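You operate a simulated robot arm through the tools that you are given. There is no shell and no other tool.

Carry out the task below with a simulated robot arm. There is one attempt and no reset: what you move stays moved.

TASK
The spin stopped on UNEVEN: move the blue towel across the drum and spin to the end.
Fine: hands clear, then shut the lid before the start; switch off at END.

The check looks at the end state, three seconds after you hand in, the way a careful person would. Anything else that was tipped, shoved, dropped, spilled or broken makes it a failure. Lids that push on must go on centred and level and be pressed home; caps that screw on are set level and turned clockwise until they are tight. Flat cloth is picked up by pressing the open fingertips on it (5 to 10 N) and closing them slowly along it; thin cloth reads only 2 to 8 mm in the jaws.

THE ROBOT
A 6-joint arm with a three-finger gripper, fixed in place. Base frame: the origin is on the floor under the middle of its stand, x ahead of it, y to its left, z up. Readings come in m, degrees, newtons and seconds.
It reaches about 1.213 m from its shoulder. Its first joint turns from -166.0 to 166.0 degrees. Payload 4.89 kg.
Tool frame: the origin (TCP) lies between the finger pads and is the grasp point; the fingertips stand 0.03 m ahead of it; z points along the fingers, y is the line along which they close. The gripper opens to 0.164 m; its body begins 0.125 m behind the TCP.
Orientation is that of the tool frame in the base frame, as a unit quaternion [w, x, y, z]. With the fingers straight down and closing along the base's y, the tool's x points along the base's -x, its y along +y and its z along -z.

THE INTERFACE
- The arm moves only by the tool step_arm. Its argument "deltas" is a list of rows, each an object (a shift or turn left out is 0, a gripper value left out holds the last) with "grip": the finger opening in mm, from 0 to 164; "dp": the shift along the base's x, y, z in units of 25 mm (1.0 is 25 mm), a list of three; "angular": the turn, a rotation vector about the base's x, y, z in units of 5 degrees (1.0 is 5 degrees), a list of three. In form: [{"grip": grip, "dp": [tx, ty, tz], "angular": [ax, ay, az]}, ...]. A call has 1 to 20 rows; each row shifts and turns the commanded pose from where the row before left it. A call with a number of a shift or a turn outside -1 to 1 is refused whole. A row lasts 0.2 s, in which the tool goes at most 0.05 m and 8.6 degrees; a call with a longer step from one row to the next is refused whole, and so is a gripper value outside its range. Where a pose cannot be reached the arm comes as near as it can. A force on the tool above 90 N (or 10 N above the force at the start of the call, whichever is more), or a blocked arm, ends the call early, and 0.2 s more pass. Each finger travels about 0.108 m/s and halts on what it meets, pressing with about 28 N; the grip force reading is that of the motor and also rises with nothing between the fingers. The clock runs only during rows and for 0.2 s after the last one: add rows that do not move to give the fingers time. It gives the time, the measured TCP pose, the force on the tool (base axes), the opening and the grip force at its end, in the units of the frame above (readings bear some noise), with the torque about the TCP (base axes, N m) and any sound that the robot's microphone picked up, and new pictures: "pictures" is both (left out), scene, wrist or none.
- Cameras (640 x 400 px; columns grow to the right, rows downward): "scene" is fixed at [0.4005, -0.5009, 1.6333]; the picture's right is [0.75, -0.67, 0.00], its down [-0.48, -0.54, -0.69] and it looks along [0.46, 0.52, -0.72] (base axes); focal length 214 px, centre (320, 200). "wrist" rides on the gripper at [0.076, -0.002, -0.152] in the tool frame; the picture's right is [0.02, 1.00, 0.00], its down [-0.88, 0.02, -0.47] and it looks along [-0.47, 0.01, 0.88] (tool axes); focal length 247 px, centre (320, 200). There is no depth. A picture from a camera that has moved, and an enlarged one, comes with that camera's place and axes in the base frame and with its lens.
- slide_trunk(by): moves the trunk up (or, below 0, down) by that many m; the arm rides with it, the base frame stays. It gives what a move gives, with no picture.
- enlarge(camera, box): a new picture of the part [left, top, right, bottom] of that camera's present view, enlarged. The clock stands still meanwhile.
- sign_off(): hands the job in; it is judged then, once.

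Nothing tells you positions but the pictures and the camera data. Unless the task says otherwise, let go and move clear before handing in.

The tools are called after "Call:" by a JSON object that holds its "method" and its "body". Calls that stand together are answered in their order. step_arm: Moves the arm, as the interface text tells. Its arguments: {"type":"object","properties":{"deltas":{"type":"array","items":{"type":"object","properties":{"grip":{"type":"number"},"dp":{"type":"array","items":{"type":"number"}},"angular":{"type":"array","items":{"type":"number"}}}}},"pictures":{"type":"string","enum":["both","scene","wrist","none"]}},"required":["deltas"]} The other tools are called the same way: slide_trunk (by) moves the trunk up or down; enlarge (camera, box) takes an enlarged picture of a part of a camera's view; sign_off () hands the job in.

At the start:

```text
time_s: 0.0
position: [0.5055, 0.0237, 1.4449]
orientation: [0.0, 0.0, 1.0, -0.001]
wrist_force: [0.5, 0.2, 1.4]
moment: [-0.02, -0.02, -0.01]
width: 0.1643
finger_force: 0.1
trunk travel left (down, up): [-0.15, 0.24]
```

scene: 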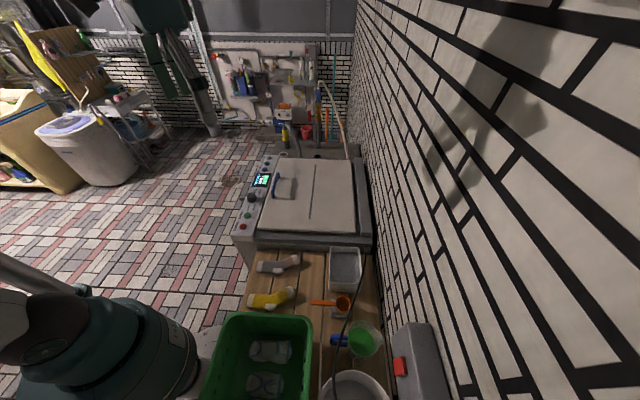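
wrist: 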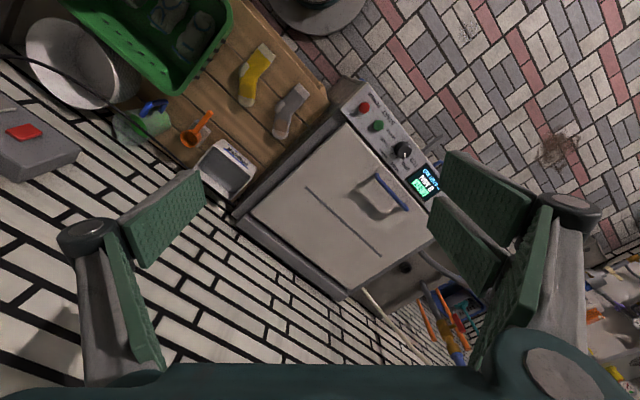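

I see a top-loading spinner with a lid (blue handle), a panel with a display, a dial and red and green buttons, beside a wooden bench. I'll look closer before moving anything.

Call:
{"method": "enlarge", "body": {"camera": "scene", "box": [220, 130, 400, 260]}}

Call:
{"method": "enlarge", "body": {"camera": "wrist", "box": [320, 80, 480, 220]}}

Call:
{"method": "enlarge", "body": {"camera": "scene", "box": [225, 150, 305, 250]}}

```text
3.08 times, centred on (310, 195) of scene
camera zoom: at [0.4005, -0.5009, 1.6333], right [0.75, -0.67, 0.0], down [-0.48, -0.54, -0.69], along [0.46, 0.52, -0.72], focal length 660 px, centre (351, 215)
```

zoom: 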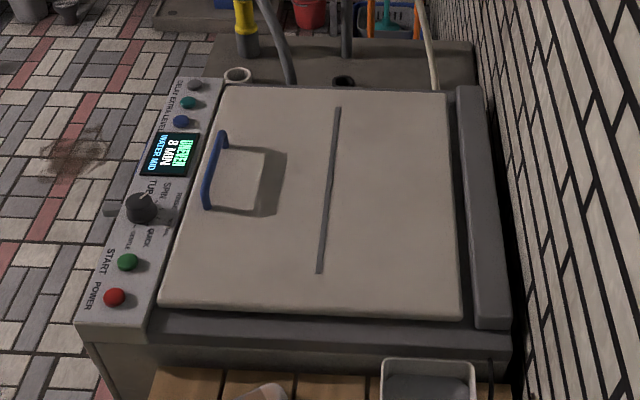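

```text
2.86 times, centred on (400, 150) of wrist
camera zoom: at [0.4301, 0.0218, 1.5971], right [-0.02, 1.0, 0.0], down [0.88, 0.02, 0.47], along [0.47, 0.01, -0.88], focal length 706 px, centre (91, 343)
```

zoom: 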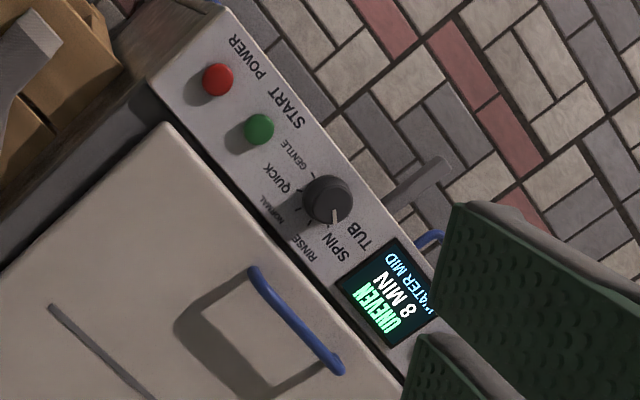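

```text
4.00 times, centred on (265, 200) of scene
camera zoom: at [0.4005, -0.5009, 1.6333], right [0.75, -0.67, 0.0], down [-0.48, -0.54, -0.69], along [0.46, 0.52, -0.72], focal length 858 px, centre (540, 200)
```

zoom: 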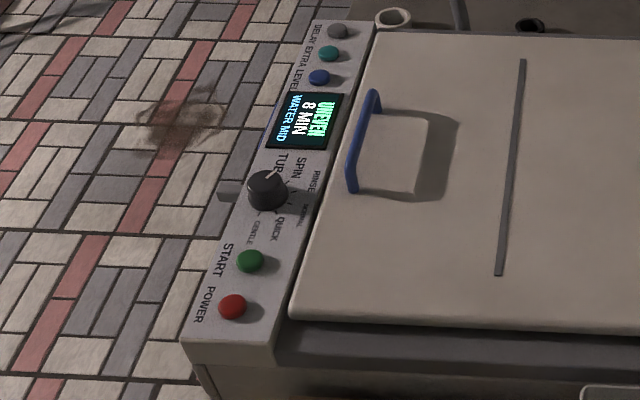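

The machine sits at about 45° to my base: POWER is near (0.523, 0.144, 0.885), START near (0.569, 0.191, 0.882), and the lid handle is centred near (0.77, 0.255, 0.90). The hinge is on the wall side, so I'll turn the gripper 45° and hover over the handle, then look again.

Call:
{"method": "step_arm", "body": {"deltas": [{"dp": [0, 0, 0], "angular": [0, 0, 1]}, {"dp": [0.5, 0.5, 0], "angular": [0, 0, 1]}, {"dp": [1, 1, 0], "angular": [0, 0, 1]}, {"dp": [1, 1, 0], "angular": [0, 0, 1]}, {"dp": [1, 1, 0], "angular": [0, 0, 1]}, {"dp": [1, 1, -0.5], "angular": [0, 0, 1]}, {"dp": [1, 1, -1], "angular": [0, 0, 1]}, {"dp": [1, 1, -1], "angular": [0, 0, 1]}, {"dp": [1, 1, -1], "angular": [0, 0, 1]}, {"dp": [1, 1, -1]}, {"dp": [1, 0.5, -1]}, {"dp": [1, 0, -1]}, {"dp": [0, 0, 0]}]}}

Call:
{"method": "enlarge", "body": {"camera": "scene", "box": [220, 80, 400, 260]}}

```text
time_s: 2.8
position: [0.7691, 0.2504, 1.2829]
orientation: [-0.001, -0.383, 0.924, 0.0]
wrist_force: [1.1, 0.7, -0.5]
moment: [-0.08, 0.13, -0.03]
width: 0.1641
finger_force: 0.0
trunk travel left (down, up): [-0.15, 0.24]
camera wrist: at [0.7158, 0.1949, 1.435], right [-0.72, 0.69, 0.0], down [0.61, 0.64, 0.47], along [0.33, 0.34, -0.88], focal length 247 px, centre (320, 200)
```

scene: 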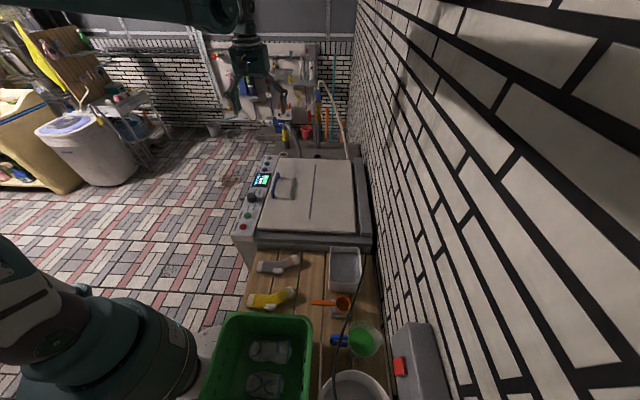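
wrist: 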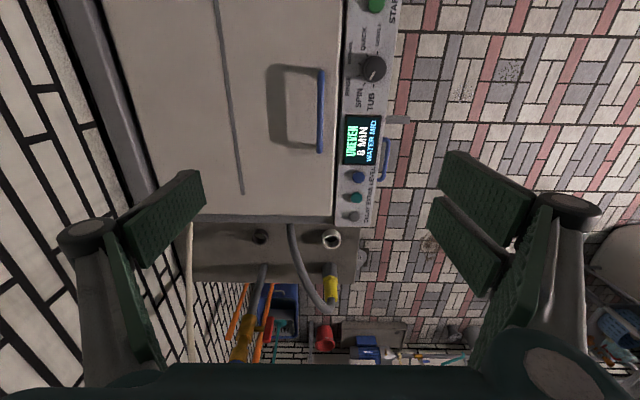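

```text
2.22 times, centred on (310, 170) of scene
camera zoom: at [0.4005, -0.5009, 1.6333], right [0.75, -0.67, 0.0], down [-0.48, -0.54, -0.69], along [0.46, 0.52, -0.72], focal length 477 px, centre (342, 267)
```

zoom: 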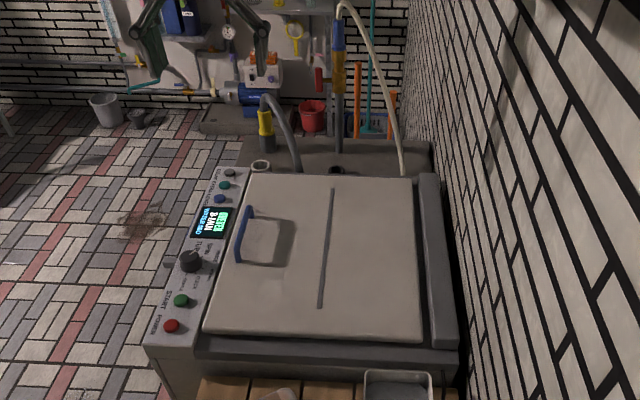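

The machine is now below the gripper, with the handle, panel and knob all in view. I'll enlarge this view to place the handle more exactly.

Call:
{"method": "enlarge", "body": {"camera": "wrist", "box": [230, 0, 430, 240]}}

Call:
{"method": "enlarge", "body": {"camera": "wrist", "box": [260, 50, 400, 170]}}

```text
1.67 times, centred on (330, 120) of wrist
camera zoom: at [0.7158, 0.1949, 1.435], right [-0.72, 0.69, 0.0], down [0.61, 0.64, 0.47], along [0.33, 0.34, -0.88], focal length 412 px, centre (303, 333)
```

zoom: 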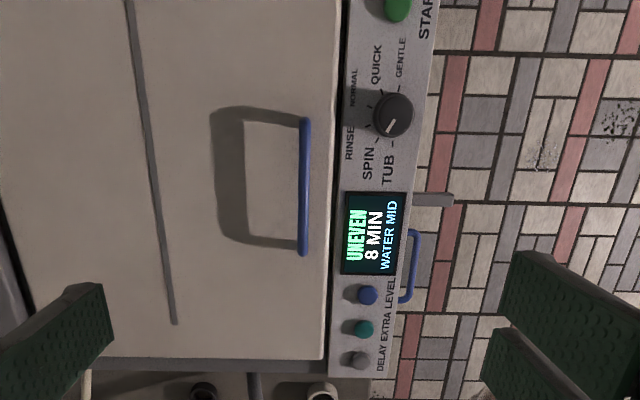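

```text
3.33 times, centred on (330, 110) of wrist
camera zoom: at [0.7158, 0.1949, 1.435], right [-0.72, 0.69, 0.0], down [0.61, 0.64, 0.47], along [0.33, 0.34, -0.88], focal length 823 px, centre (287, 500)
```

zoom: 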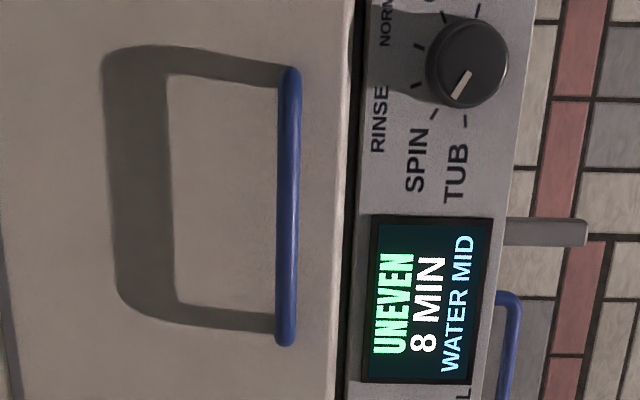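

The knob already points at SPIN and the bar lies right under the TCP. I'll narrow the fingers to 60 mm and come down to just above the bar.

Call:
{"method": "step_arm", "body": {"deltas": [{"grip": 60, "dp": [0.1, 0.1, -1]}, {"dp": [0, 0, -1]}, {"dp": [0, 0, -1]}, {"dp": [0, 0, -1]}, {"dp": [0, 0, -1]}, {"dp": [0, 0, -1]}, {"dp": [0, 0, -1]}, {"dp": [0, 0, -1]}, {"dp": [0, 0, -1]}, {"dp": [0, 0, -1]}, {"dp": [0, 0, -1]}, {"dp": [0, 0, -1]}, {"dp": [0, 0, -1]}, {"dp": [0, 0, 0]}]}}

Call:
{"method": "enlarge", "body": {"camera": "scene", "box": [230, 130, 350, 230]}}

Call:
{"method": "enlarge", "body": {"camera": "wrist", "box": [240, 100, 400, 300]}}

```text
time_s: 5.8
position: [0.7703, 0.2527, 0.957]
orientation: [0.0, -0.383, 0.924, 0.0]
wrist_force: [-0.2, 0.6, -0.6]
moment: [0.02, 0.0, -0.01]
width: 0.06
finger_force: 0.0
trunk travel left (down, up): [-0.15, 0.24]
camera wrist: at [0.7178, 0.1962, 1.1096], right [-0.72, 0.69, 0.0], down [0.61, 0.64, 0.47], along [0.33, 0.34, -0.88], focal length 247 px, centre (320, 200)
```

scene: 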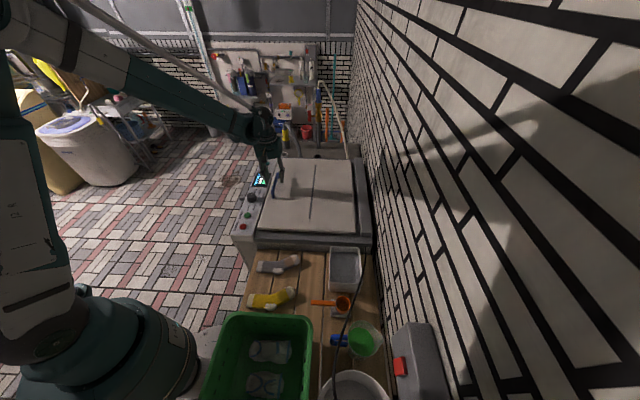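
wrist: 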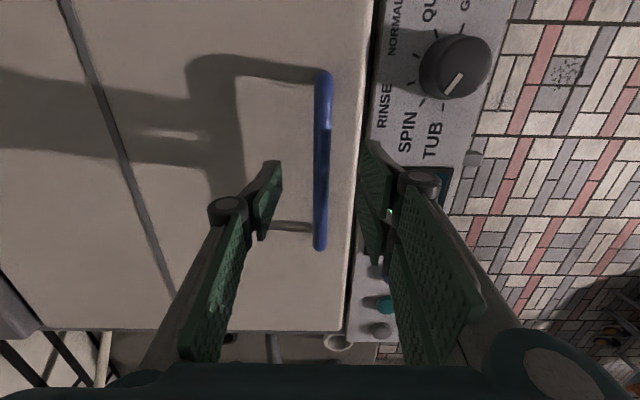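

```text
4.00 times, centred on (290, 180) of scene
camera zoom: at [0.4005, -0.5009, 1.6333], right [0.75, -0.67, 0.0], down [-0.48, -0.54, -0.69], along [0.46, 0.52, -0.72], focal length 858 px, centre (440, 280)
```

zoom: 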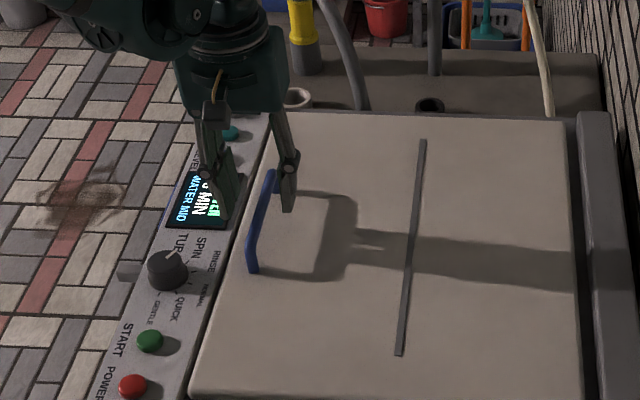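

```text
2.00 times, centred on (320, 200) of wrist
camera zoom: at [0.7178, 0.1962, 1.1096], right [-0.72, 0.69, 0.0], down [0.61, 0.64, 0.47], along [0.33, 0.34, -0.88], focal length 494 px, centre (320, 200)
```

zoom: 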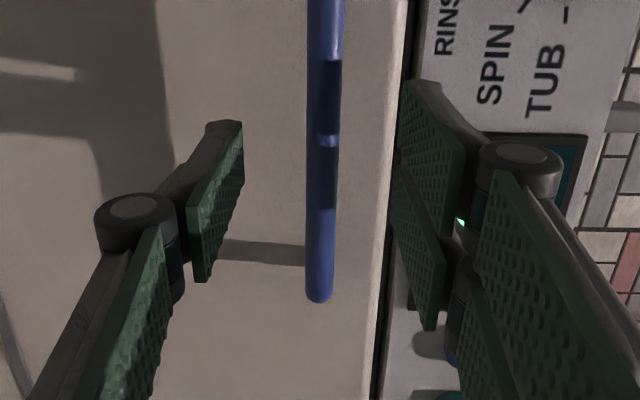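

The fingers straddle the bar and look centred on it. I'll lower the pads onto it and close gently.

Call:
{"method": "step_arm", "body": {"deltas": [{"dp": [0.15, 0.15, -0.5]}, {"dp": [0, 0, -0.5]}, {"dp": [0, 0, -0.5]}, {"dp": [0, 0, 0]}]}}

Call:
{"method": "enlarge", "body": {"camera": "scene", "box": [250, 150, 310, 210]}}

```text
time_s: 6.8
position: [0.7733, 0.2547, 0.9197]
orientation: [0.001, -0.383, 0.924, 0.0]
wrist_force: [0.5, 0.4, -0.3]
moment: [0.02, 0.01, 0.04]
width: 0.0601
finger_force: 0.1
trunk travel left (down, up): [-0.15, 0.24]
camera wrist: at [0.7219, 0.1993, 1.0718], right [-0.72, 0.69, 0.0], down [0.61, 0.64, 0.47], along [0.33, 0.34, -0.88], focal length 247 px, centre (320, 200)
```

scene: 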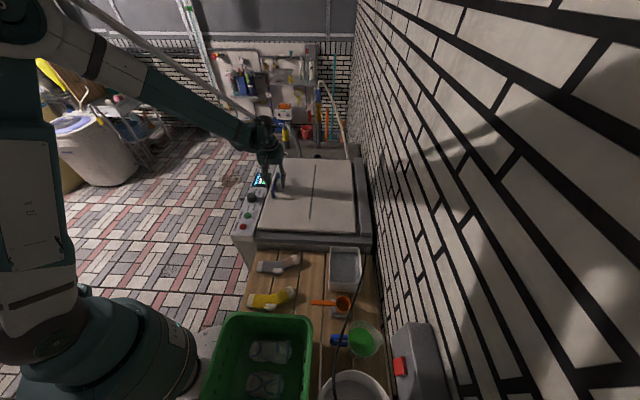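
wrist: 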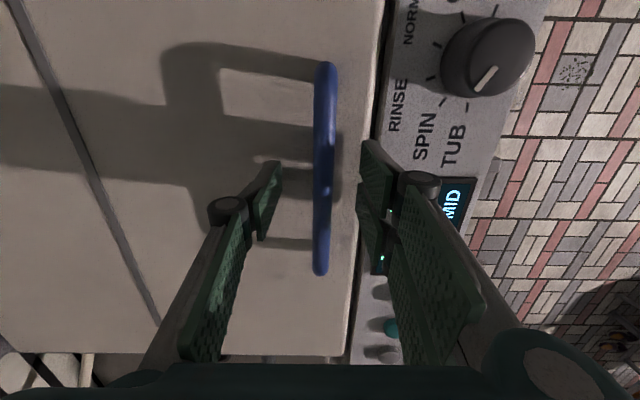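

```text
6.67 times, centred on (280, 180) of scene
camera zoom: at [0.4005, -0.5009, 1.6333], right [0.75, -0.67, 0.0], down [-0.48, -0.54, -0.69], along [0.46, 0.52, -0.72], focal length 1430 px, centre (587, 333)
```

zoom: 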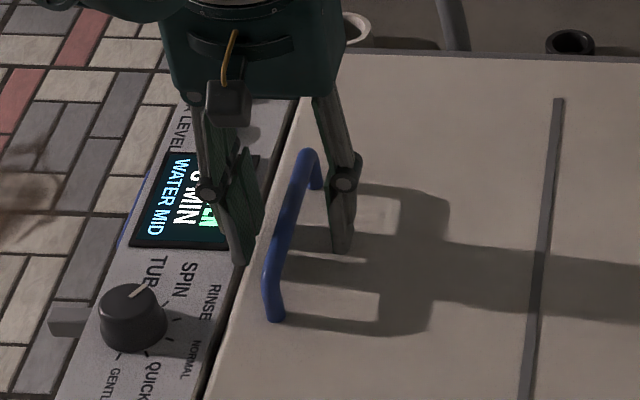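

The bar stands about 4 cm above the lid, with the fingertips on either side of it. I'll go down another 8 mm and close.

Call:
{"method": "step_arm", "body": {"deltas": [{"dp": [0, 0, -0.32]}, {"grip": 40}, {"grip": 25}, {"grip": 15}, {"grip": 8}, {"grip": 5}, {"grip": 5}]}}

Call:
{"method": "enlarge", "body": {"camera": "scene", "box": [250, 150, 310, 210]}}

```text
time_s: 8.4
position: [0.7731, 0.2569, 0.9115]
orientation: [0.0, -0.383, 0.924, 0.0]
wrist_force: [-21.0, 18.5, 0.3]
moment: [-0.12, -0.01, -0.07]
width: 0.012
finger_force: 45.5
trunk travel left (down, up): [-0.15, 0.24]
camera wrist: at [0.7209, 0.2006, 1.0645], right [-0.72, 0.69, 0.0], down [0.61, 0.64, 0.47], along [0.33, 0.34, -0.88], focal length 247 px, centre (320, 200)
```

scene: 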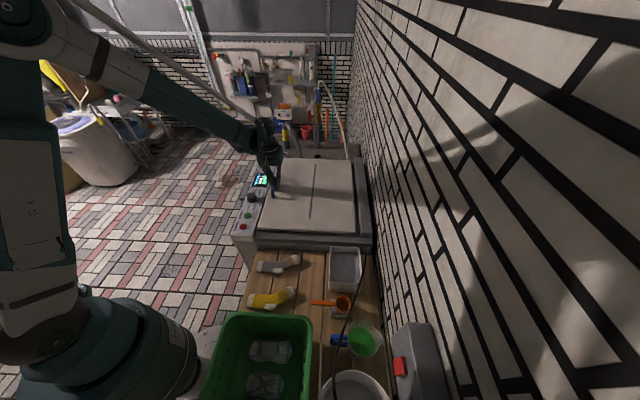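
wrist: 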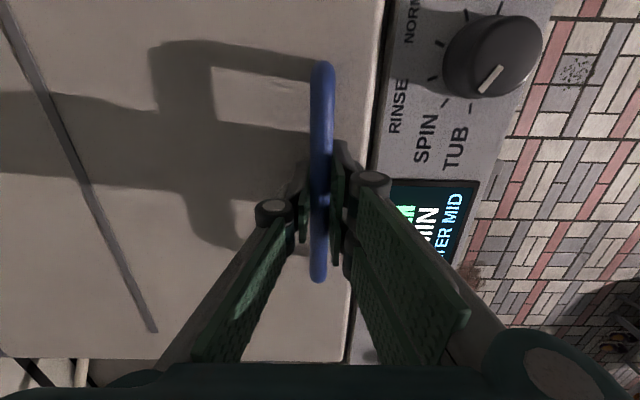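

```text
6.67 times, centred on (280, 180) of scene
camera zoom: at [0.4005, -0.5009, 1.6333], right [0.75, -0.67, 0.0], down [-0.48, -0.54, -0.69], along [0.46, 0.52, -0.72], focal length 1430 px, centre (587, 333)
```

zoom: 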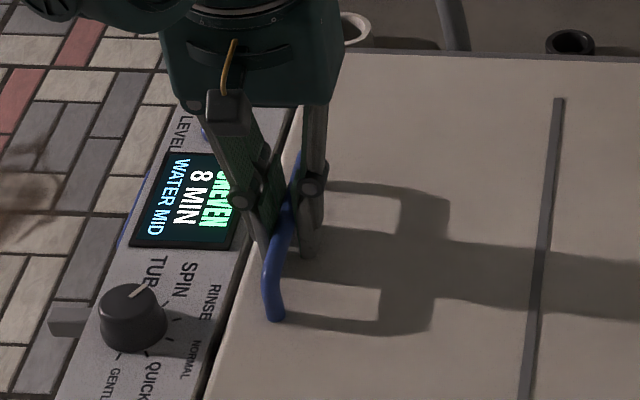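

I have the bar, but there is a 28 N side load because I'm a few millimetres off centre. I'll shift toward the front to relieve it before lifting.

Call:
{"method": "step_arm", "body": {"deltas": [{"dp": [-0.08, 0.08, 0]}, {"dp": [0, 0, 0]}], "pictures": "none"}}

```text
time_s: 9.0
position: [0.7729, 0.2564, 0.9113]
orientation: [0.0, -0.382, 0.924, -0.001]
wrist_force: [5.3, 2.0, 4.7]
moment: [-0.17, 0.12, 0.1]
width: 0.0118
finger_force: 44.8
trunk travel left (down, up): [-0.15, 0.24]
```

The side load is gone. I'll lift the lid about 5° along its hinge arc as a test.

Call:
{"method": "step_arm", "body": {"deltas": [{"dp": [0.05, -0.05, 0.4]}, {"dp": [0.07, -0.07, 0.5]}, {"dp": [0.07, -0.07, 0.5]}, {"dp": [0, 0, 0]}]}}

Call:
{"method": "enlarge", "body": {"camera": "scene", "box": [220, 130, 400, 260]}}

```text
time_s: 10.0
position: [0.7762, 0.2527, 0.9474]
orientation: [0.0, -0.382, 0.924, 0.001]
wrist_force: [-5.0, 6.9, 1.0]
moment: [0.08, -0.1, -0.17]
width: 0.012
finger_force: 45.3
trunk travel left (down, up): [-0.15, 0.24]
camera wrist: at [0.7247, 0.1968, 1.0994], right [-0.72, 0.69, 0.0], down [0.61, 0.64, 0.47], along [0.33, 0.34, -0.88], focal length 247 px, centre (320, 200)
```

scene: 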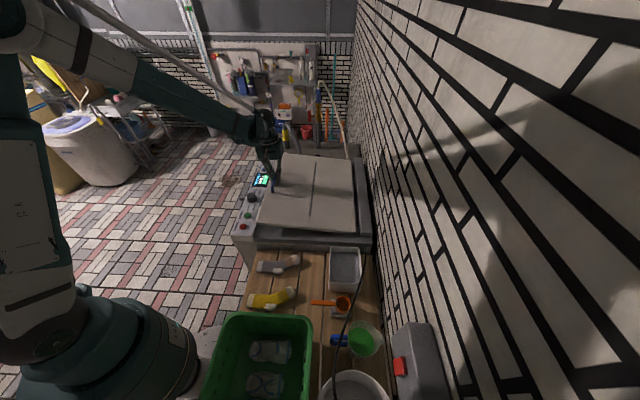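
wrist: 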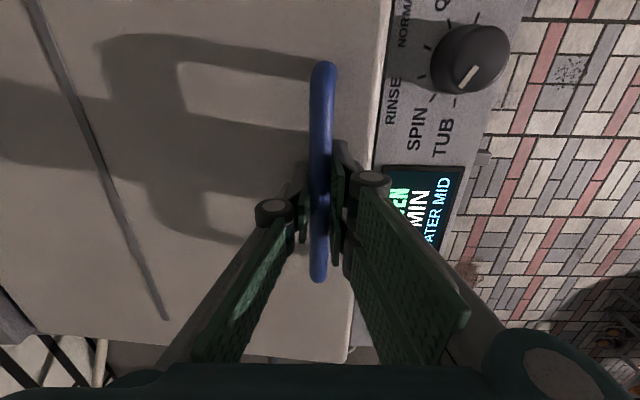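

```text
3.08 times, centred on (310, 195) of scene
camera zoom: at [0.4005, -0.5009, 1.6333], right [0.75, -0.67, 0.0], down [-0.48, -0.54, -0.69], along [0.46, 0.52, -0.72], focal length 660 px, centre (351, 215)
```

zoom: 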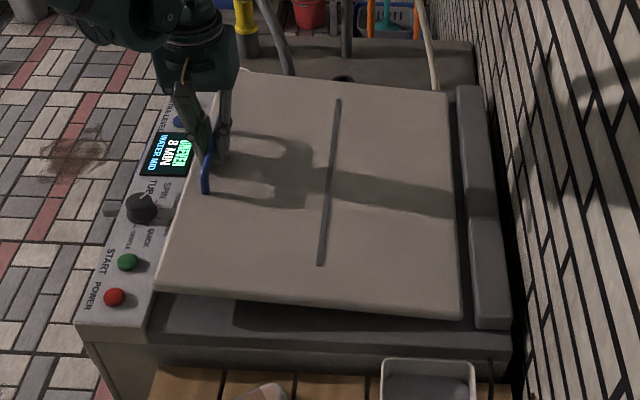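

The lid comes up in one piece with almost no weight on the tool, so the hinge seems balanced or stiff. I'll continue the arc to about 20°.

Call:
{"method": "step_arm", "body": {"deltas": [{"dp": [0.113, -0.113, 0.62]}, {"dp": [0.113, -0.113, 0.62]}, {"dp": [0.158, -0.158, 0.648]}, {"dp": [0.158, -0.158, 0.648]}, {"dp": [0.198, -0.198, 0.626]}, {"dp": [0.198, -0.198, 0.626]}, {"dp": [0, 0, 0]}]}}

Call:
{"method": "enlarge", "body": {"camera": "scene", "box": [220, 130, 400, 260]}}

```text
time_s: 11.6
position: [0.8, 0.2308, 1.0433]
orientation: [0.0, -0.382, 0.924, -0.001]
wrist_force: [-38.6, 26.6, 20.8]
moment: [-0.52, 0.42, -0.46]
width: 0.0122
finger_force: 45.1
trunk travel left (down, up): [-0.15, 0.24]
camera wrist: at [0.747, 0.1744, 1.1954], right [-0.72, 0.69, 0.0], down [0.61, 0.64, 0.47], along [0.33, 0.34, -0.88], focal length 247 px, centre (320, 200)
```

scene: 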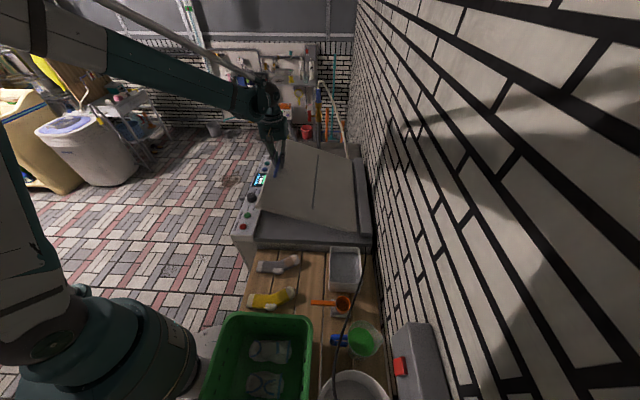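
wrist: 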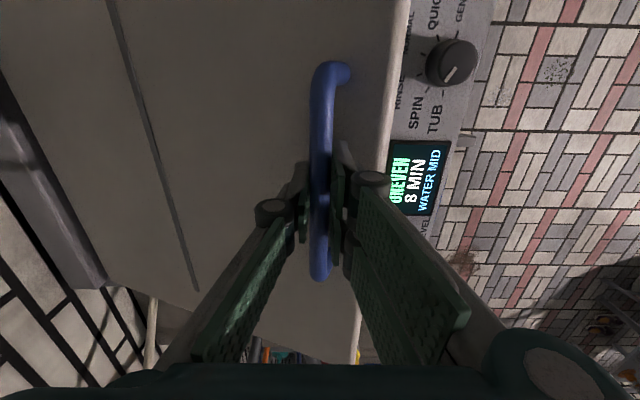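

```text
3.08 times, centred on (310, 195) of scene
camera zoom: at [0.4005, -0.5009, 1.6333], right [0.75, -0.67, 0.0], down [-0.48, -0.54, -0.69], along [0.46, 0.52, -0.72], focal length 660 px, centre (351, 215)
```

zoom: 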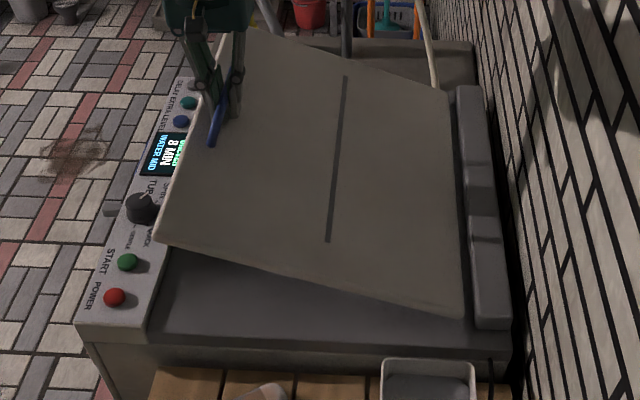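

The load grew to about 50 N pushing outward along the lid, so the true hinge is a little farther back and higher than I assumed. I'll back off radially by about 4 mm to confirm it.

Call:
{"method": "step_arm", "body": {"deltas": [{"dp": [-0.11, 0.11, 0.07]}, {"dp": [0, 0, 0]}], "pictures": "none"}}

```text
time_s: 12.2
position: [0.7992, 0.2293, 1.0442]
orientation: [0.001, -0.381, 0.924, -0.002]
wrist_force: [-13.4, -4.9, 4.0]
moment: [0.11, -0.28, -0.19]
width: 0.0118
finger_force: 45.1
trunk travel left (down, up): [-0.15, 0.24]
```

Backing off cleared the load, which puts the hinge near n = 0.77. I'll continue on the corrected arc to about 35° open.

Call:
{"method": "step_arm", "body": {"deltas": [{"dp": [0.236, -0.236, 0.626]}, {"dp": [0.236, -0.236, 0.626]}, {"dp": [0.274, -0.274, 0.596]}, {"dp": [0.274, -0.274, 0.596]}, {"dp": [0.31, -0.31, 0.558]}, {"dp": [0.31, -0.31, 0.558]}, {"dp": [0, 0, 0]}]}}

Call:
{"method": "enlarge", "body": {"camera": "scene", "box": [220, 110, 400, 260]}}

```text
time_s: 13.8
position: [0.8413, 0.1902, 1.1326]
orientation: [0.0, -0.383, 0.924, 0.0]
wrist_force: [-11.5, -17.2, -2.9]
moment: [-0.22, 0.19, -0.57]
width: 0.0121
finger_force: 45.0
trunk travel left (down, up): [-0.15, 0.24]
camera wrist: at [0.7885, 0.1339, 1.2847], right [-0.72, 0.69, 0.0], down [0.61, 0.64, 0.47], along [0.33, 0.34, -0.88], focal length 247 px, centre (320, 200)
```

scene: 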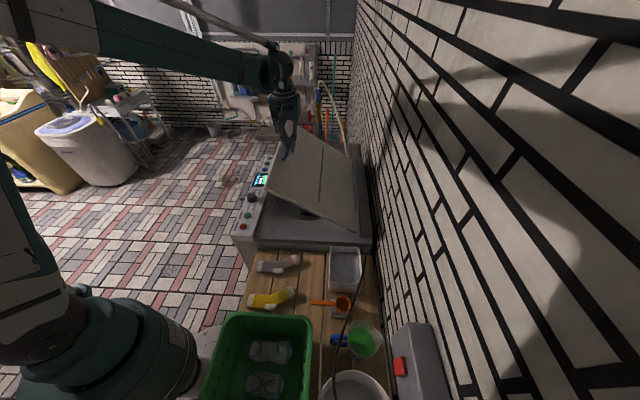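
wrist: 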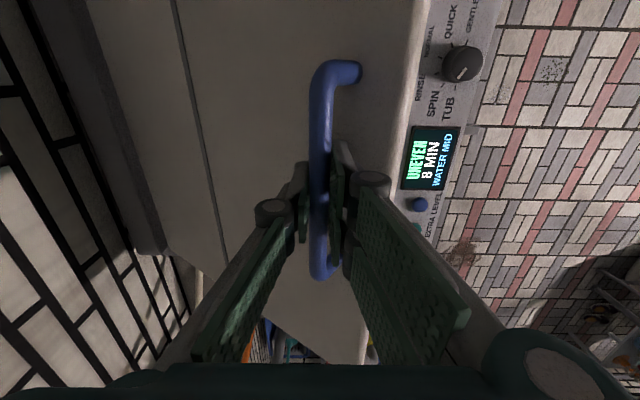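

```text
2.67 times, centred on (310, 185) of scene
camera zoom: at [0.4005, -0.5009, 1.6333], right [0.75, -0.67, 0.0], down [-0.48, -0.54, -0.69], along [0.46, 0.52, -0.72], focal length 572 px, centre (347, 240)
```

zoom: 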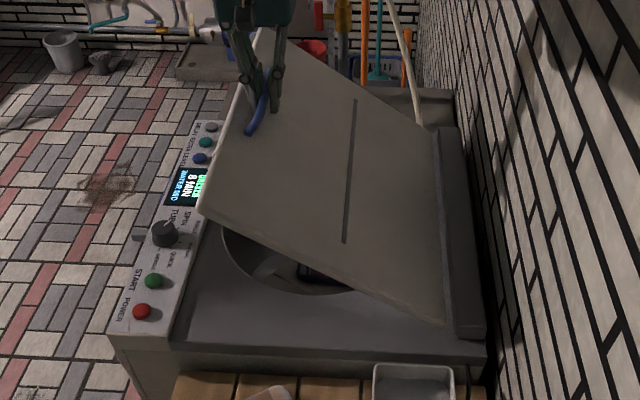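

The lid is about 35° up and the drum is coming into view. I'll continue to about 60°, tilting the tool along with the lid so the fingers stay clear of it.

Call:
{"method": "step_arm", "body": {"deltas": [{"dp": [0.284, -0.404, 0.52], "angular": [0.354, 0.354, 0]}, {"dp": [0.344, -0.344, 0.52], "angular": [0.354, 0.354, 0]}, {"dp": [0.373, -0.373, 0.474], "angular": [0.354, 0.354, 0]}, {"dp": [0.373, -0.373, 0.474], "angular": [0.354, 0.354, 0]}, {"dp": [0.402, -0.402, 0.426], "angular": [0.354, 0.354, 0]}, {"dp": [0.402, -0.402, 0.426], "angular": [0.354, 0.354, 0]}, {"dp": [0, 0, 0]}]}}

Call:
{"method": "enlarge", "body": {"camera": "scene", "box": [220, 90, 400, 260]}}

```text
time_s: 15.4
position: [0.8949, 0.1335, 1.204]
orientation: [-0.051, -0.378, 0.916, 0.122]
wrist_force: [26.8, 34.5, 6.5]
moment: [-0.19, 0.18, -0.64]
width: 0.0125
finger_force: 45.3
trunk travel left (down, up): [-0.15, 0.24]
camera wrist: at [0.871, 0.0493, 1.35], right [-0.7, 0.67, 0.26], down [0.7, 0.55, 0.46], along [0.17, 0.5, -0.85], focal length 247 px, centre (320, 200)
```

scene: 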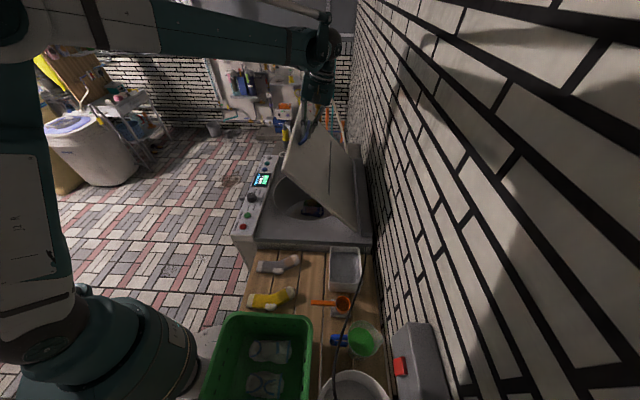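
wrist: 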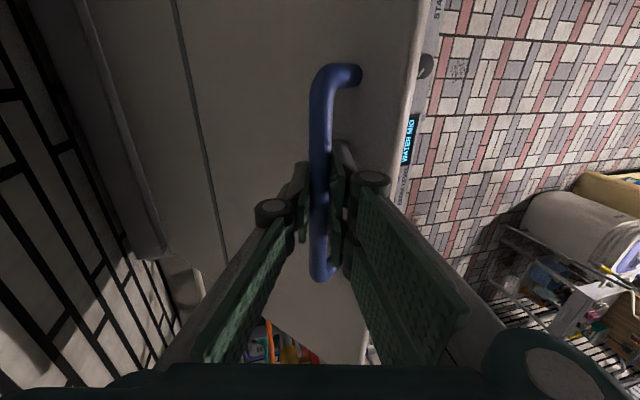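

```text
2.35 times, centred on (310, 175) of scene
camera zoom: at [0.4005, -0.5009, 1.6333], right [0.75, -0.67, 0.0], down [-0.48, -0.54, -0.69], along [0.46, 0.52, -0.72], focal length 505 px, centre (344, 259)
```

zoom: 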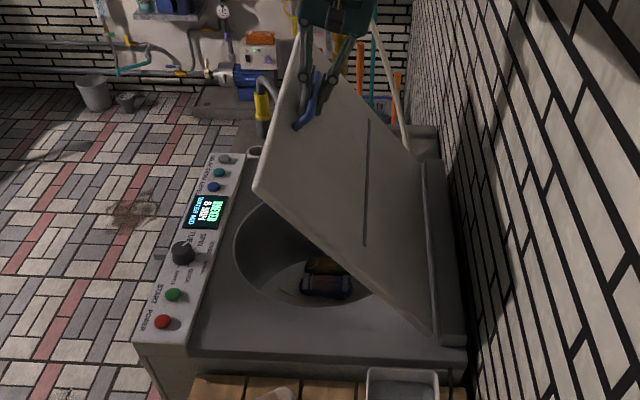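

The lid is at about 50° and I can see cloths in the drum. I'll take out the small sideways load and carry on to about 65°.

Call:
{"method": "step_arm", "body": {"deltas": [{"dp": [0.472, -0.382, 0.376], "angular": [0.354, 0.354, 0]}, {"dp": [0.427, -0.427, 0.376], "angular": [0.354, 0.354, 0]}, {"dp": [0.447, -0.447, 0.32], "angular": [0.354, 0.354, 0]}, {"dp": [0.447, -0.447, 0.32], "angular": [0.354, 0.354, 0]}, {"dp": [0.467, -0.467, 0.266], "angular": [0.354, 0.354, 0]}, {"dp": [0.467, -0.467, 0.266], "angular": [0.354, 0.354, 0]}, {"dp": [0, 0, 0]}]}}

Call:
{"method": "enlarge", "body": {"camera": "scene", "box": [220, 90, 400, 260]}}

```text
time_s: 17.0
position: [0.9616, 0.0655, 1.2516]
orientation: [-0.1, -0.369, 0.893, 0.239]
wrist_force: [-9.1, -14.5, -9.7]
moment: [-0.38, 0.45, -0.29]
width: 0.0124
finger_force: 45.0
trunk travel left (down, up): [-0.15, 0.24]
camera wrist: at [0.964, -0.0442, 1.3828], right [-0.63, 0.6, 0.5], down [0.78, 0.47, 0.42], along [0.02, 0.65, -0.76], focal length 247 px, centre (320, 200)
```

scene: 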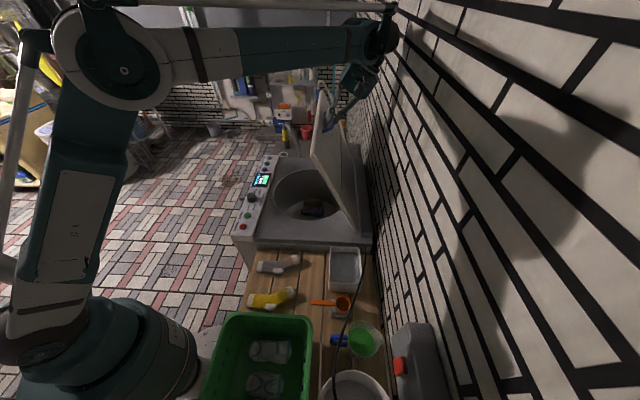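
wrist: 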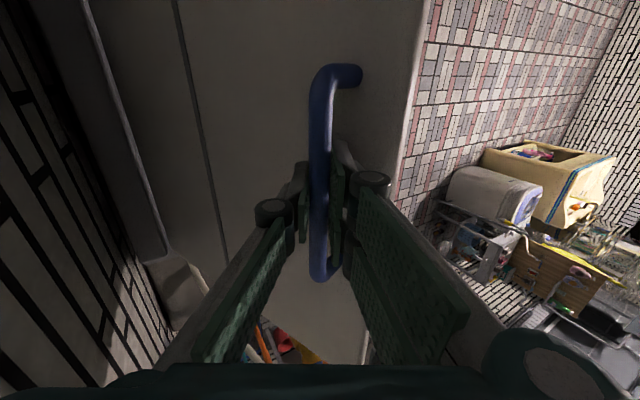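

```text
2.35 times, centred on (310, 175) of scene
camera zoom: at [0.4005, -0.5009, 1.6333], right [0.75, -0.67, 0.0], down [-0.48, -0.54, -0.69], along [0.46, 0.52, -0.72], focal length 505 px, centre (344, 259)
```

zoom: 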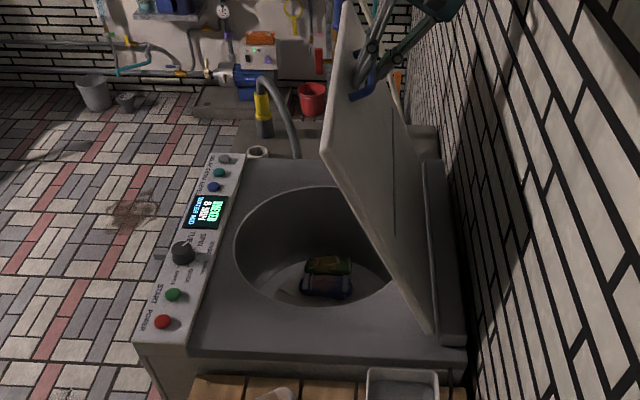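

The lid is at about 65–70° and my wrist is nearing the wall, so I shouldn't go further this way. I'll open the fingers slightly around the bar, with the front pair still blocking a fall, to see whether the lid stays put.

Call:
{"method": "step_arm", "body": {"deltas": [{"grip": 20}, {"grip": 30}, {"grip": 40}, {"grip": 40}, {"grip": 40}]}}

Call:
{"method": "enlarge", "body": {"camera": "scene", "box": [250, 20, 430, 200]}}

```text
time_s: 18.2
position: [0.9632, 0.0671, 1.2525]
orientation: [-0.099, -0.369, 0.893, 0.238]
wrist_force: [-0.5, 0.4, 0.1]
moment: [-0.01, -0.04, -0.03]
width: 0.0398
finger_force: 0.1
trunk travel left (down, up): [-0.15, 0.24]
camera wrist: at [0.9639, -0.0423, 1.383], right [-0.63, 0.6, 0.5], down [0.78, 0.47, 0.42], along [0.02, 0.65, -0.76], focal length 247 px, centre (320, 200)
```

scene: 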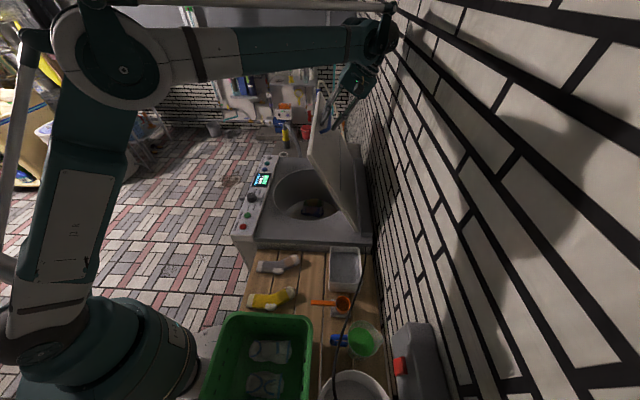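
wrist: 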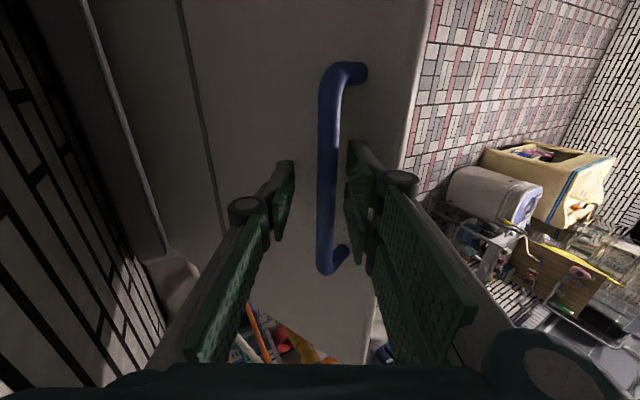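

```text
2.22 times, centred on (340, 110) of scene
camera zoom: at [0.4005, -0.5009, 1.6333], right [0.75, -0.67, 0.0], down [-0.48, -0.54, -0.69], along [0.46, 0.52, -0.72], focal length 477 px, centre (276, 400)
```

zoom: 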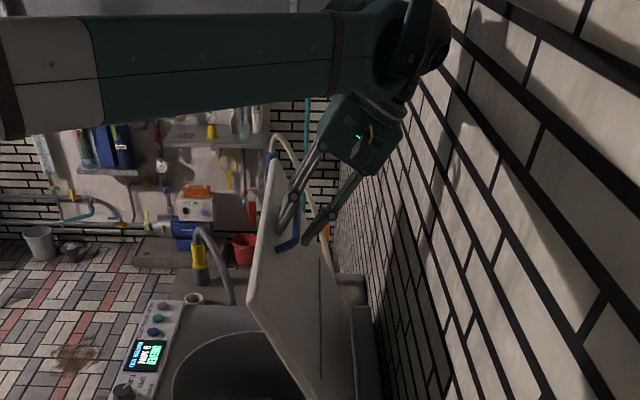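

The bar isn't leaning on the fingers and the tool force reads zero. I'll wait a second to see whether the lid creeps.

Call:
{"method": "step_arm", "body": {"deltas": [{"dp": [0, 0, 0]}, {"dp": [0, 0, 0]}, {"dp": [0, 0, 0]}, {"dp": [0, 0, 0]}, {"dp": [0, 0, 0]}, {"dp": [0, 0, 0]}], "pictures": "wrist"}}

```text
time_s: 19.6
position: [0.9626, 0.0673, 1.2525]
orientation: [-0.099, -0.37, 0.892, 0.239]
wrist_force: [0.1, -0.4, 0.1]
moment: [-0.01, -0.01, 0.0]
width: 0.04
finger_force: 0.1
trunk travel left (down, up): [-0.15, 0.24]
camera wrist: at [0.9639, -0.0423, 1.383], right [-0.63, 0.6, 0.5], down [0.78, 0.47, 0.42], along [0.02, 0.65, -0.76], focal length 247 px, centre (320, 200)
```

wrist: 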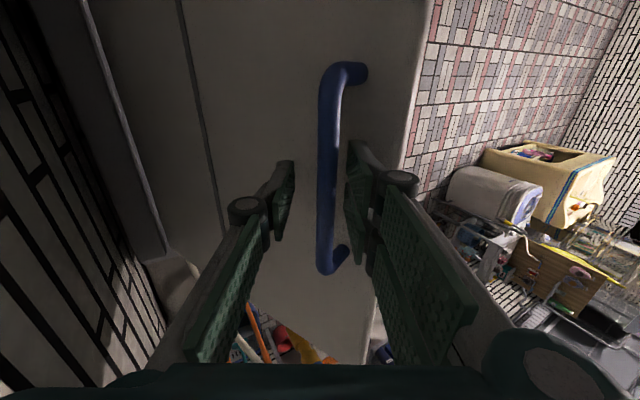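

The lid holds itself with no creep. I'll lean the wrist back away from the wall and withdraw upward off the bar.

Call:
{"method": "step_arm", "body": {"deltas": [{"grip": 44, "angular": [-0.53, -0.53, 0]}, {"angular": [-0.53, -0.53, 0]}, {"angular": [-0.53, -0.53, 0]}, {"angular": [-0.53, -0.53, 0]}, {"dp": [0.1, -0.1, 0.5]}, {"dp": [0.183, -0.183, 0.966]}, {"dp": [0.183, -0.183, 0.966]}, {"dp": [0, 0, 0]}]}}

Call:
{"method": "enlarge", "body": {"camera": "scene", "box": [250, 20, 430, 200]}}

```text
time_s: 21.4
position: [0.9731, 0.0544, 1.3133]
orientation: [-0.05, -0.379, 0.916, 0.121]
wrist_force: [0.8, 0.1, 0.7]
moment: [-0.01, -0.02, -0.01]
width: 0.0439
finger_force: 0.1
trunk travel left (down, up): [-0.15, 0.24]
camera wrist: at [0.9483, -0.0296, 1.4593], right [-0.7, 0.67, 0.26], down [0.7, 0.55, 0.46], along [0.17, 0.5, -0.85], focal length 247 px, centre (320, 200)
```

scene: 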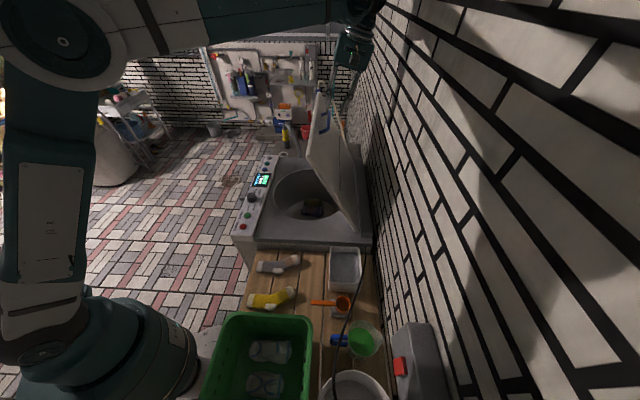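
wrist: 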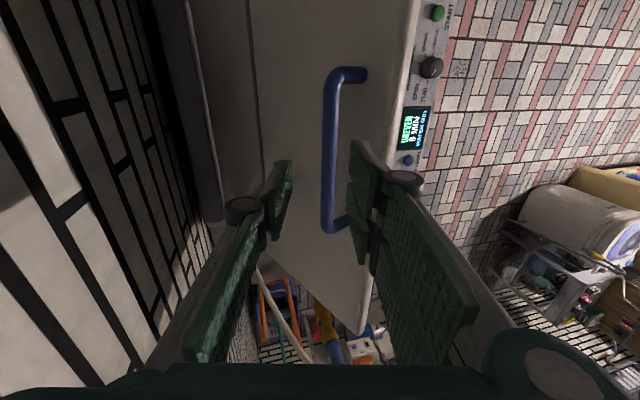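

```text
2.22 times, centred on (340, 110) of scene
camera zoom: at [0.4005, -0.5009, 1.6333], right [0.75, -0.67, 0.0], down [-0.48, -0.54, -0.69], along [0.46, 0.52, -0.72], focal length 477 px, centre (276, 400)
```

zoom: 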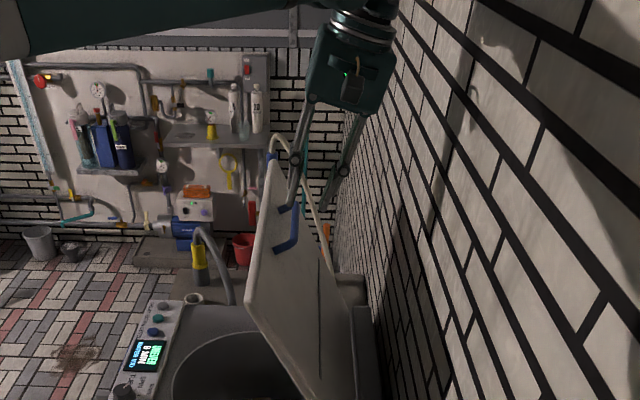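

The fingertips are just clear of the bar. I'll rise above the lid edge, straighten the tool and move to the front so I can push the lid the rest of the way from inside.

Call:
{"method": "step_arm", "body": {"deltas": [{"dp": [0.183, -0.183, 0.966]}, {"dp": [0.183, -0.183, 0.966]}, {"dp": [0, 0, 1], "angular": [-0.53, -0.53, 0]}, {"dp": [0, 0, 1], "angular": [-0.53, -0.53, 0]}, {"dp": [-0.5, 0.5, 0.2], "angular": [-0.53, -0.53, 0]}, {"dp": [-0.9, 0.9, 0], "angular": [-0.53, -0.53, 0]}, {"grip": 10, "dp": [-0.9, 0.9, 0]}, {"dp": [-0.9, 0.9, 0]}, {"dp": [-0.9, 0.9, 0]}, {"dp": [-0.9, 0.9, 0]}, {"dp": [-0.9, 0.9, 0]}, {"dp": [-0.9, 0.9, 0]}, {"dp": [-0.9, 0.9, 0]}, {"dp": [0, 0, 0]}]}}

Call:
{"method": "enlarge", "body": {"camera": "scene", "box": [220, 90, 400, 260]}}

```text
time_s: 24.4
position: [0.7901, 0.2387, 1.4153]
orientation: [-0.001, -0.382, 0.924, 0.0]
wrist_force: [-0.1, 0.7, 0.7]
moment: [-0.07, -0.12, -0.02]
width: 0.0102
finger_force: 0.0
trunk travel left (down, up): [-0.15, 0.24]
camera wrist: at [0.737, 0.1821, 1.5682], right [-0.72, 0.69, 0.0], down [0.61, 0.64, 0.47], along [0.33, 0.34, -0.88], focal length 247 px, centre (320, 200)
```

scene: 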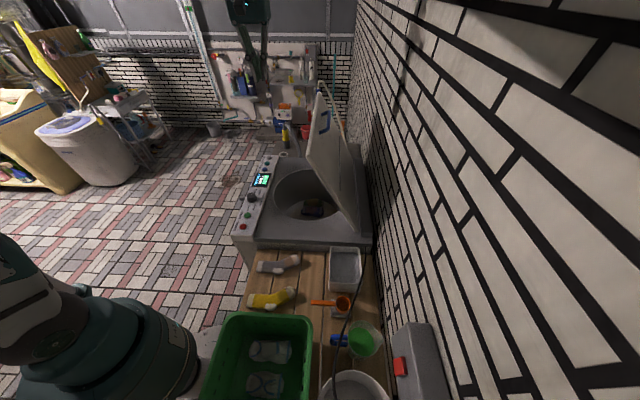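
wrist: 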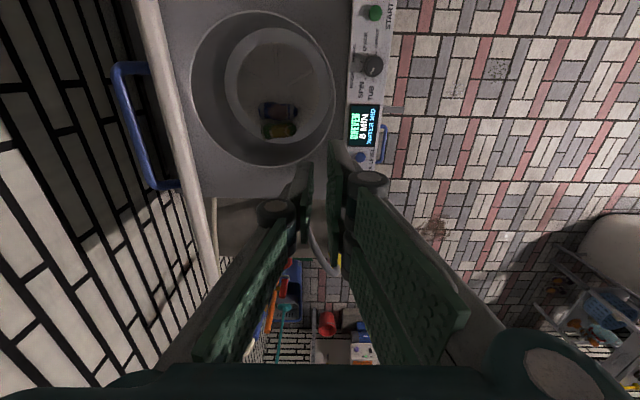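

```text
2.35 times, centred on (310, 175) of scene
camera zoom: at [0.4005, -0.5009, 1.6333], right [0.75, -0.67, 0.0], down [-0.48, -0.54, -0.69], along [0.46, 0.52, -0.72], focal length 505 px, centre (344, 259)
```

zoom: 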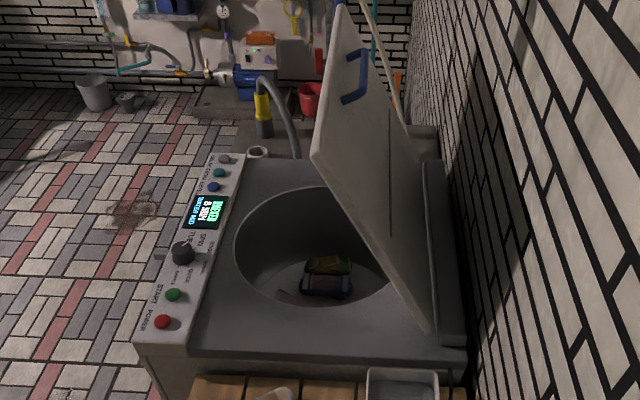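

From here the wrist camera sees into the drum and shows two bundles lying together on one side. I'll zoom in.

Call:
{"method": "enlarge", "body": {"camera": "wrist", "box": [180, 0, 360, 180]}}

Call:
{"method": "enlarge", "body": {"camera": "wrist", "box": [230, 70, 330, 170]}}

Call:
{"method": "enlarge", "body": {"camera": "scene", "box": [280, 180, 350, 225]}}

```text
2.22 times, centred on (270, 90) of wrist
camera zoom: at [0.737, 0.1821, 1.5682], right [-0.72, 0.69, 0.0], down [0.61, 0.64, 0.47], along [0.33, 0.34, -0.88], focal length 549 px, centre (431, 444)
```

zoom: 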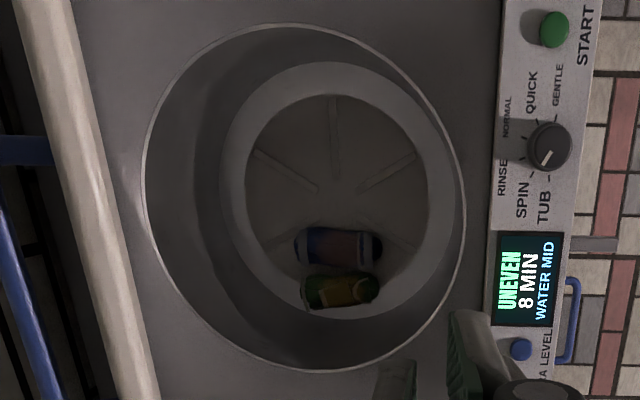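

```text
4.00 times, centred on (280, 120) of wrist
camera zoom: at [0.737, 0.1821, 1.5682], right [-0.72, 0.69, 0.0], down [0.61, 0.64, 0.47], along [0.33, 0.34, -0.88], focal length 988 px, centre (480, 520)
```

zoom: 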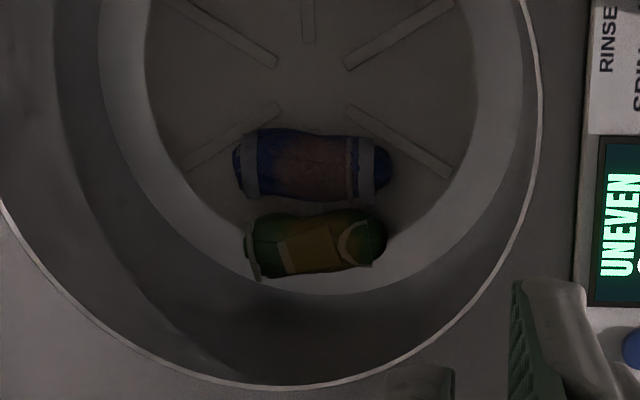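

```text
8.89 times, centred on (315, 202) of scene
camera zoom: at [0.4005, -0.5009, 1.6333], right [0.75, -0.67, 0.0], down [-0.48, -0.54, -0.69], along [0.46, 0.52, -0.72], focal length 1906 px, centre (364, 178)
```

zoom: 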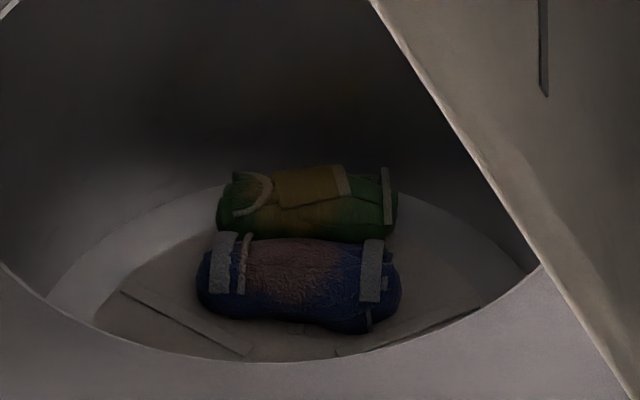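

I see a blue roll at roughly (0.94, 0.18, 0.635) and a green/yellow roll beside it at (0.99, 0.225, 0.635). The drum centre is near (0.897, 0.133). Before reaching in I want the lid opened a bit further, so I'll bring the closed fingers inside it and push gently.

Call:
{"method": "step_arm", "body": {"deltas": [{"dp": [0, 0, -1]}, {"dp": [0, 0, -1]}, {"dp": [0, 0, -1]}, {"dp": [0, 0, -1]}, {"dp": [0, 0, -1]}, {"dp": [0, 0, -0.8]}, {"dp": [0.9, -0.9, 0]}, {"dp": [0.9, -0.9, 0]}, {"dp": [0.9, -0.9, 0]}, {"dp": [0.5, -0.5, 0]}, {"dp": [0, 0, 0]}]}}

Call:
{"method": "enlarge", "body": {"camera": "scene", "box": [220, 20, 400, 200]}}

```text
time_s: 26.8
position: [0.8708, 0.1585, 1.2715]
orientation: [-0.001, -0.382, 0.924, 0.001]
wrist_force: [-0.2, -0.4, 0.0]
moment: [0.07, 0.08, 0.01]
width: 0.0101
finger_force: 0.1
trunk travel left (down, up): [-0.15, 0.24]
camera wrist: at [0.8188, 0.1026, 1.4235], right [-0.72, 0.69, 0.0], down [0.61, 0.64, 0.47], along [0.33, 0.34, -0.88], focal length 247 px, centre (320, 200)
```

scene: 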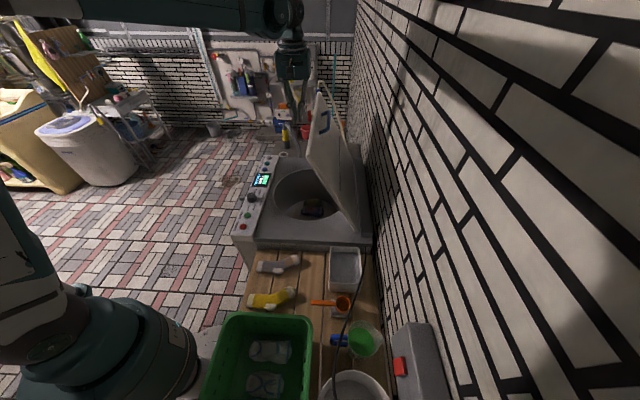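
wrist: 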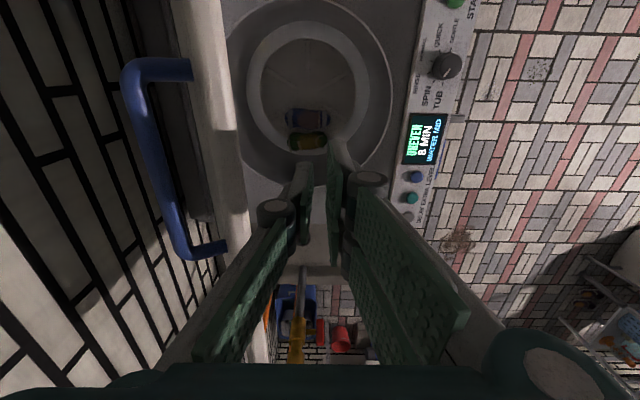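

```text
2.22 times, centred on (310, 110) of scene
camera zoom: at [0.4005, -0.5009, 1.6333], right [0.75, -0.67, 0.0], down [-0.48, -0.54, -0.69], along [0.46, 0.52, -0.72], focal length 477 px, centre (342, 400)
```

zoom: 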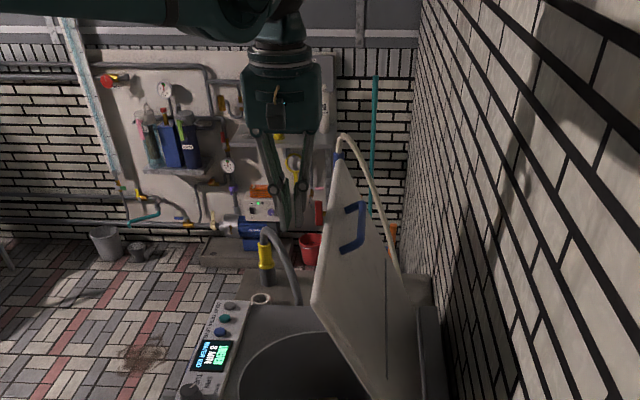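

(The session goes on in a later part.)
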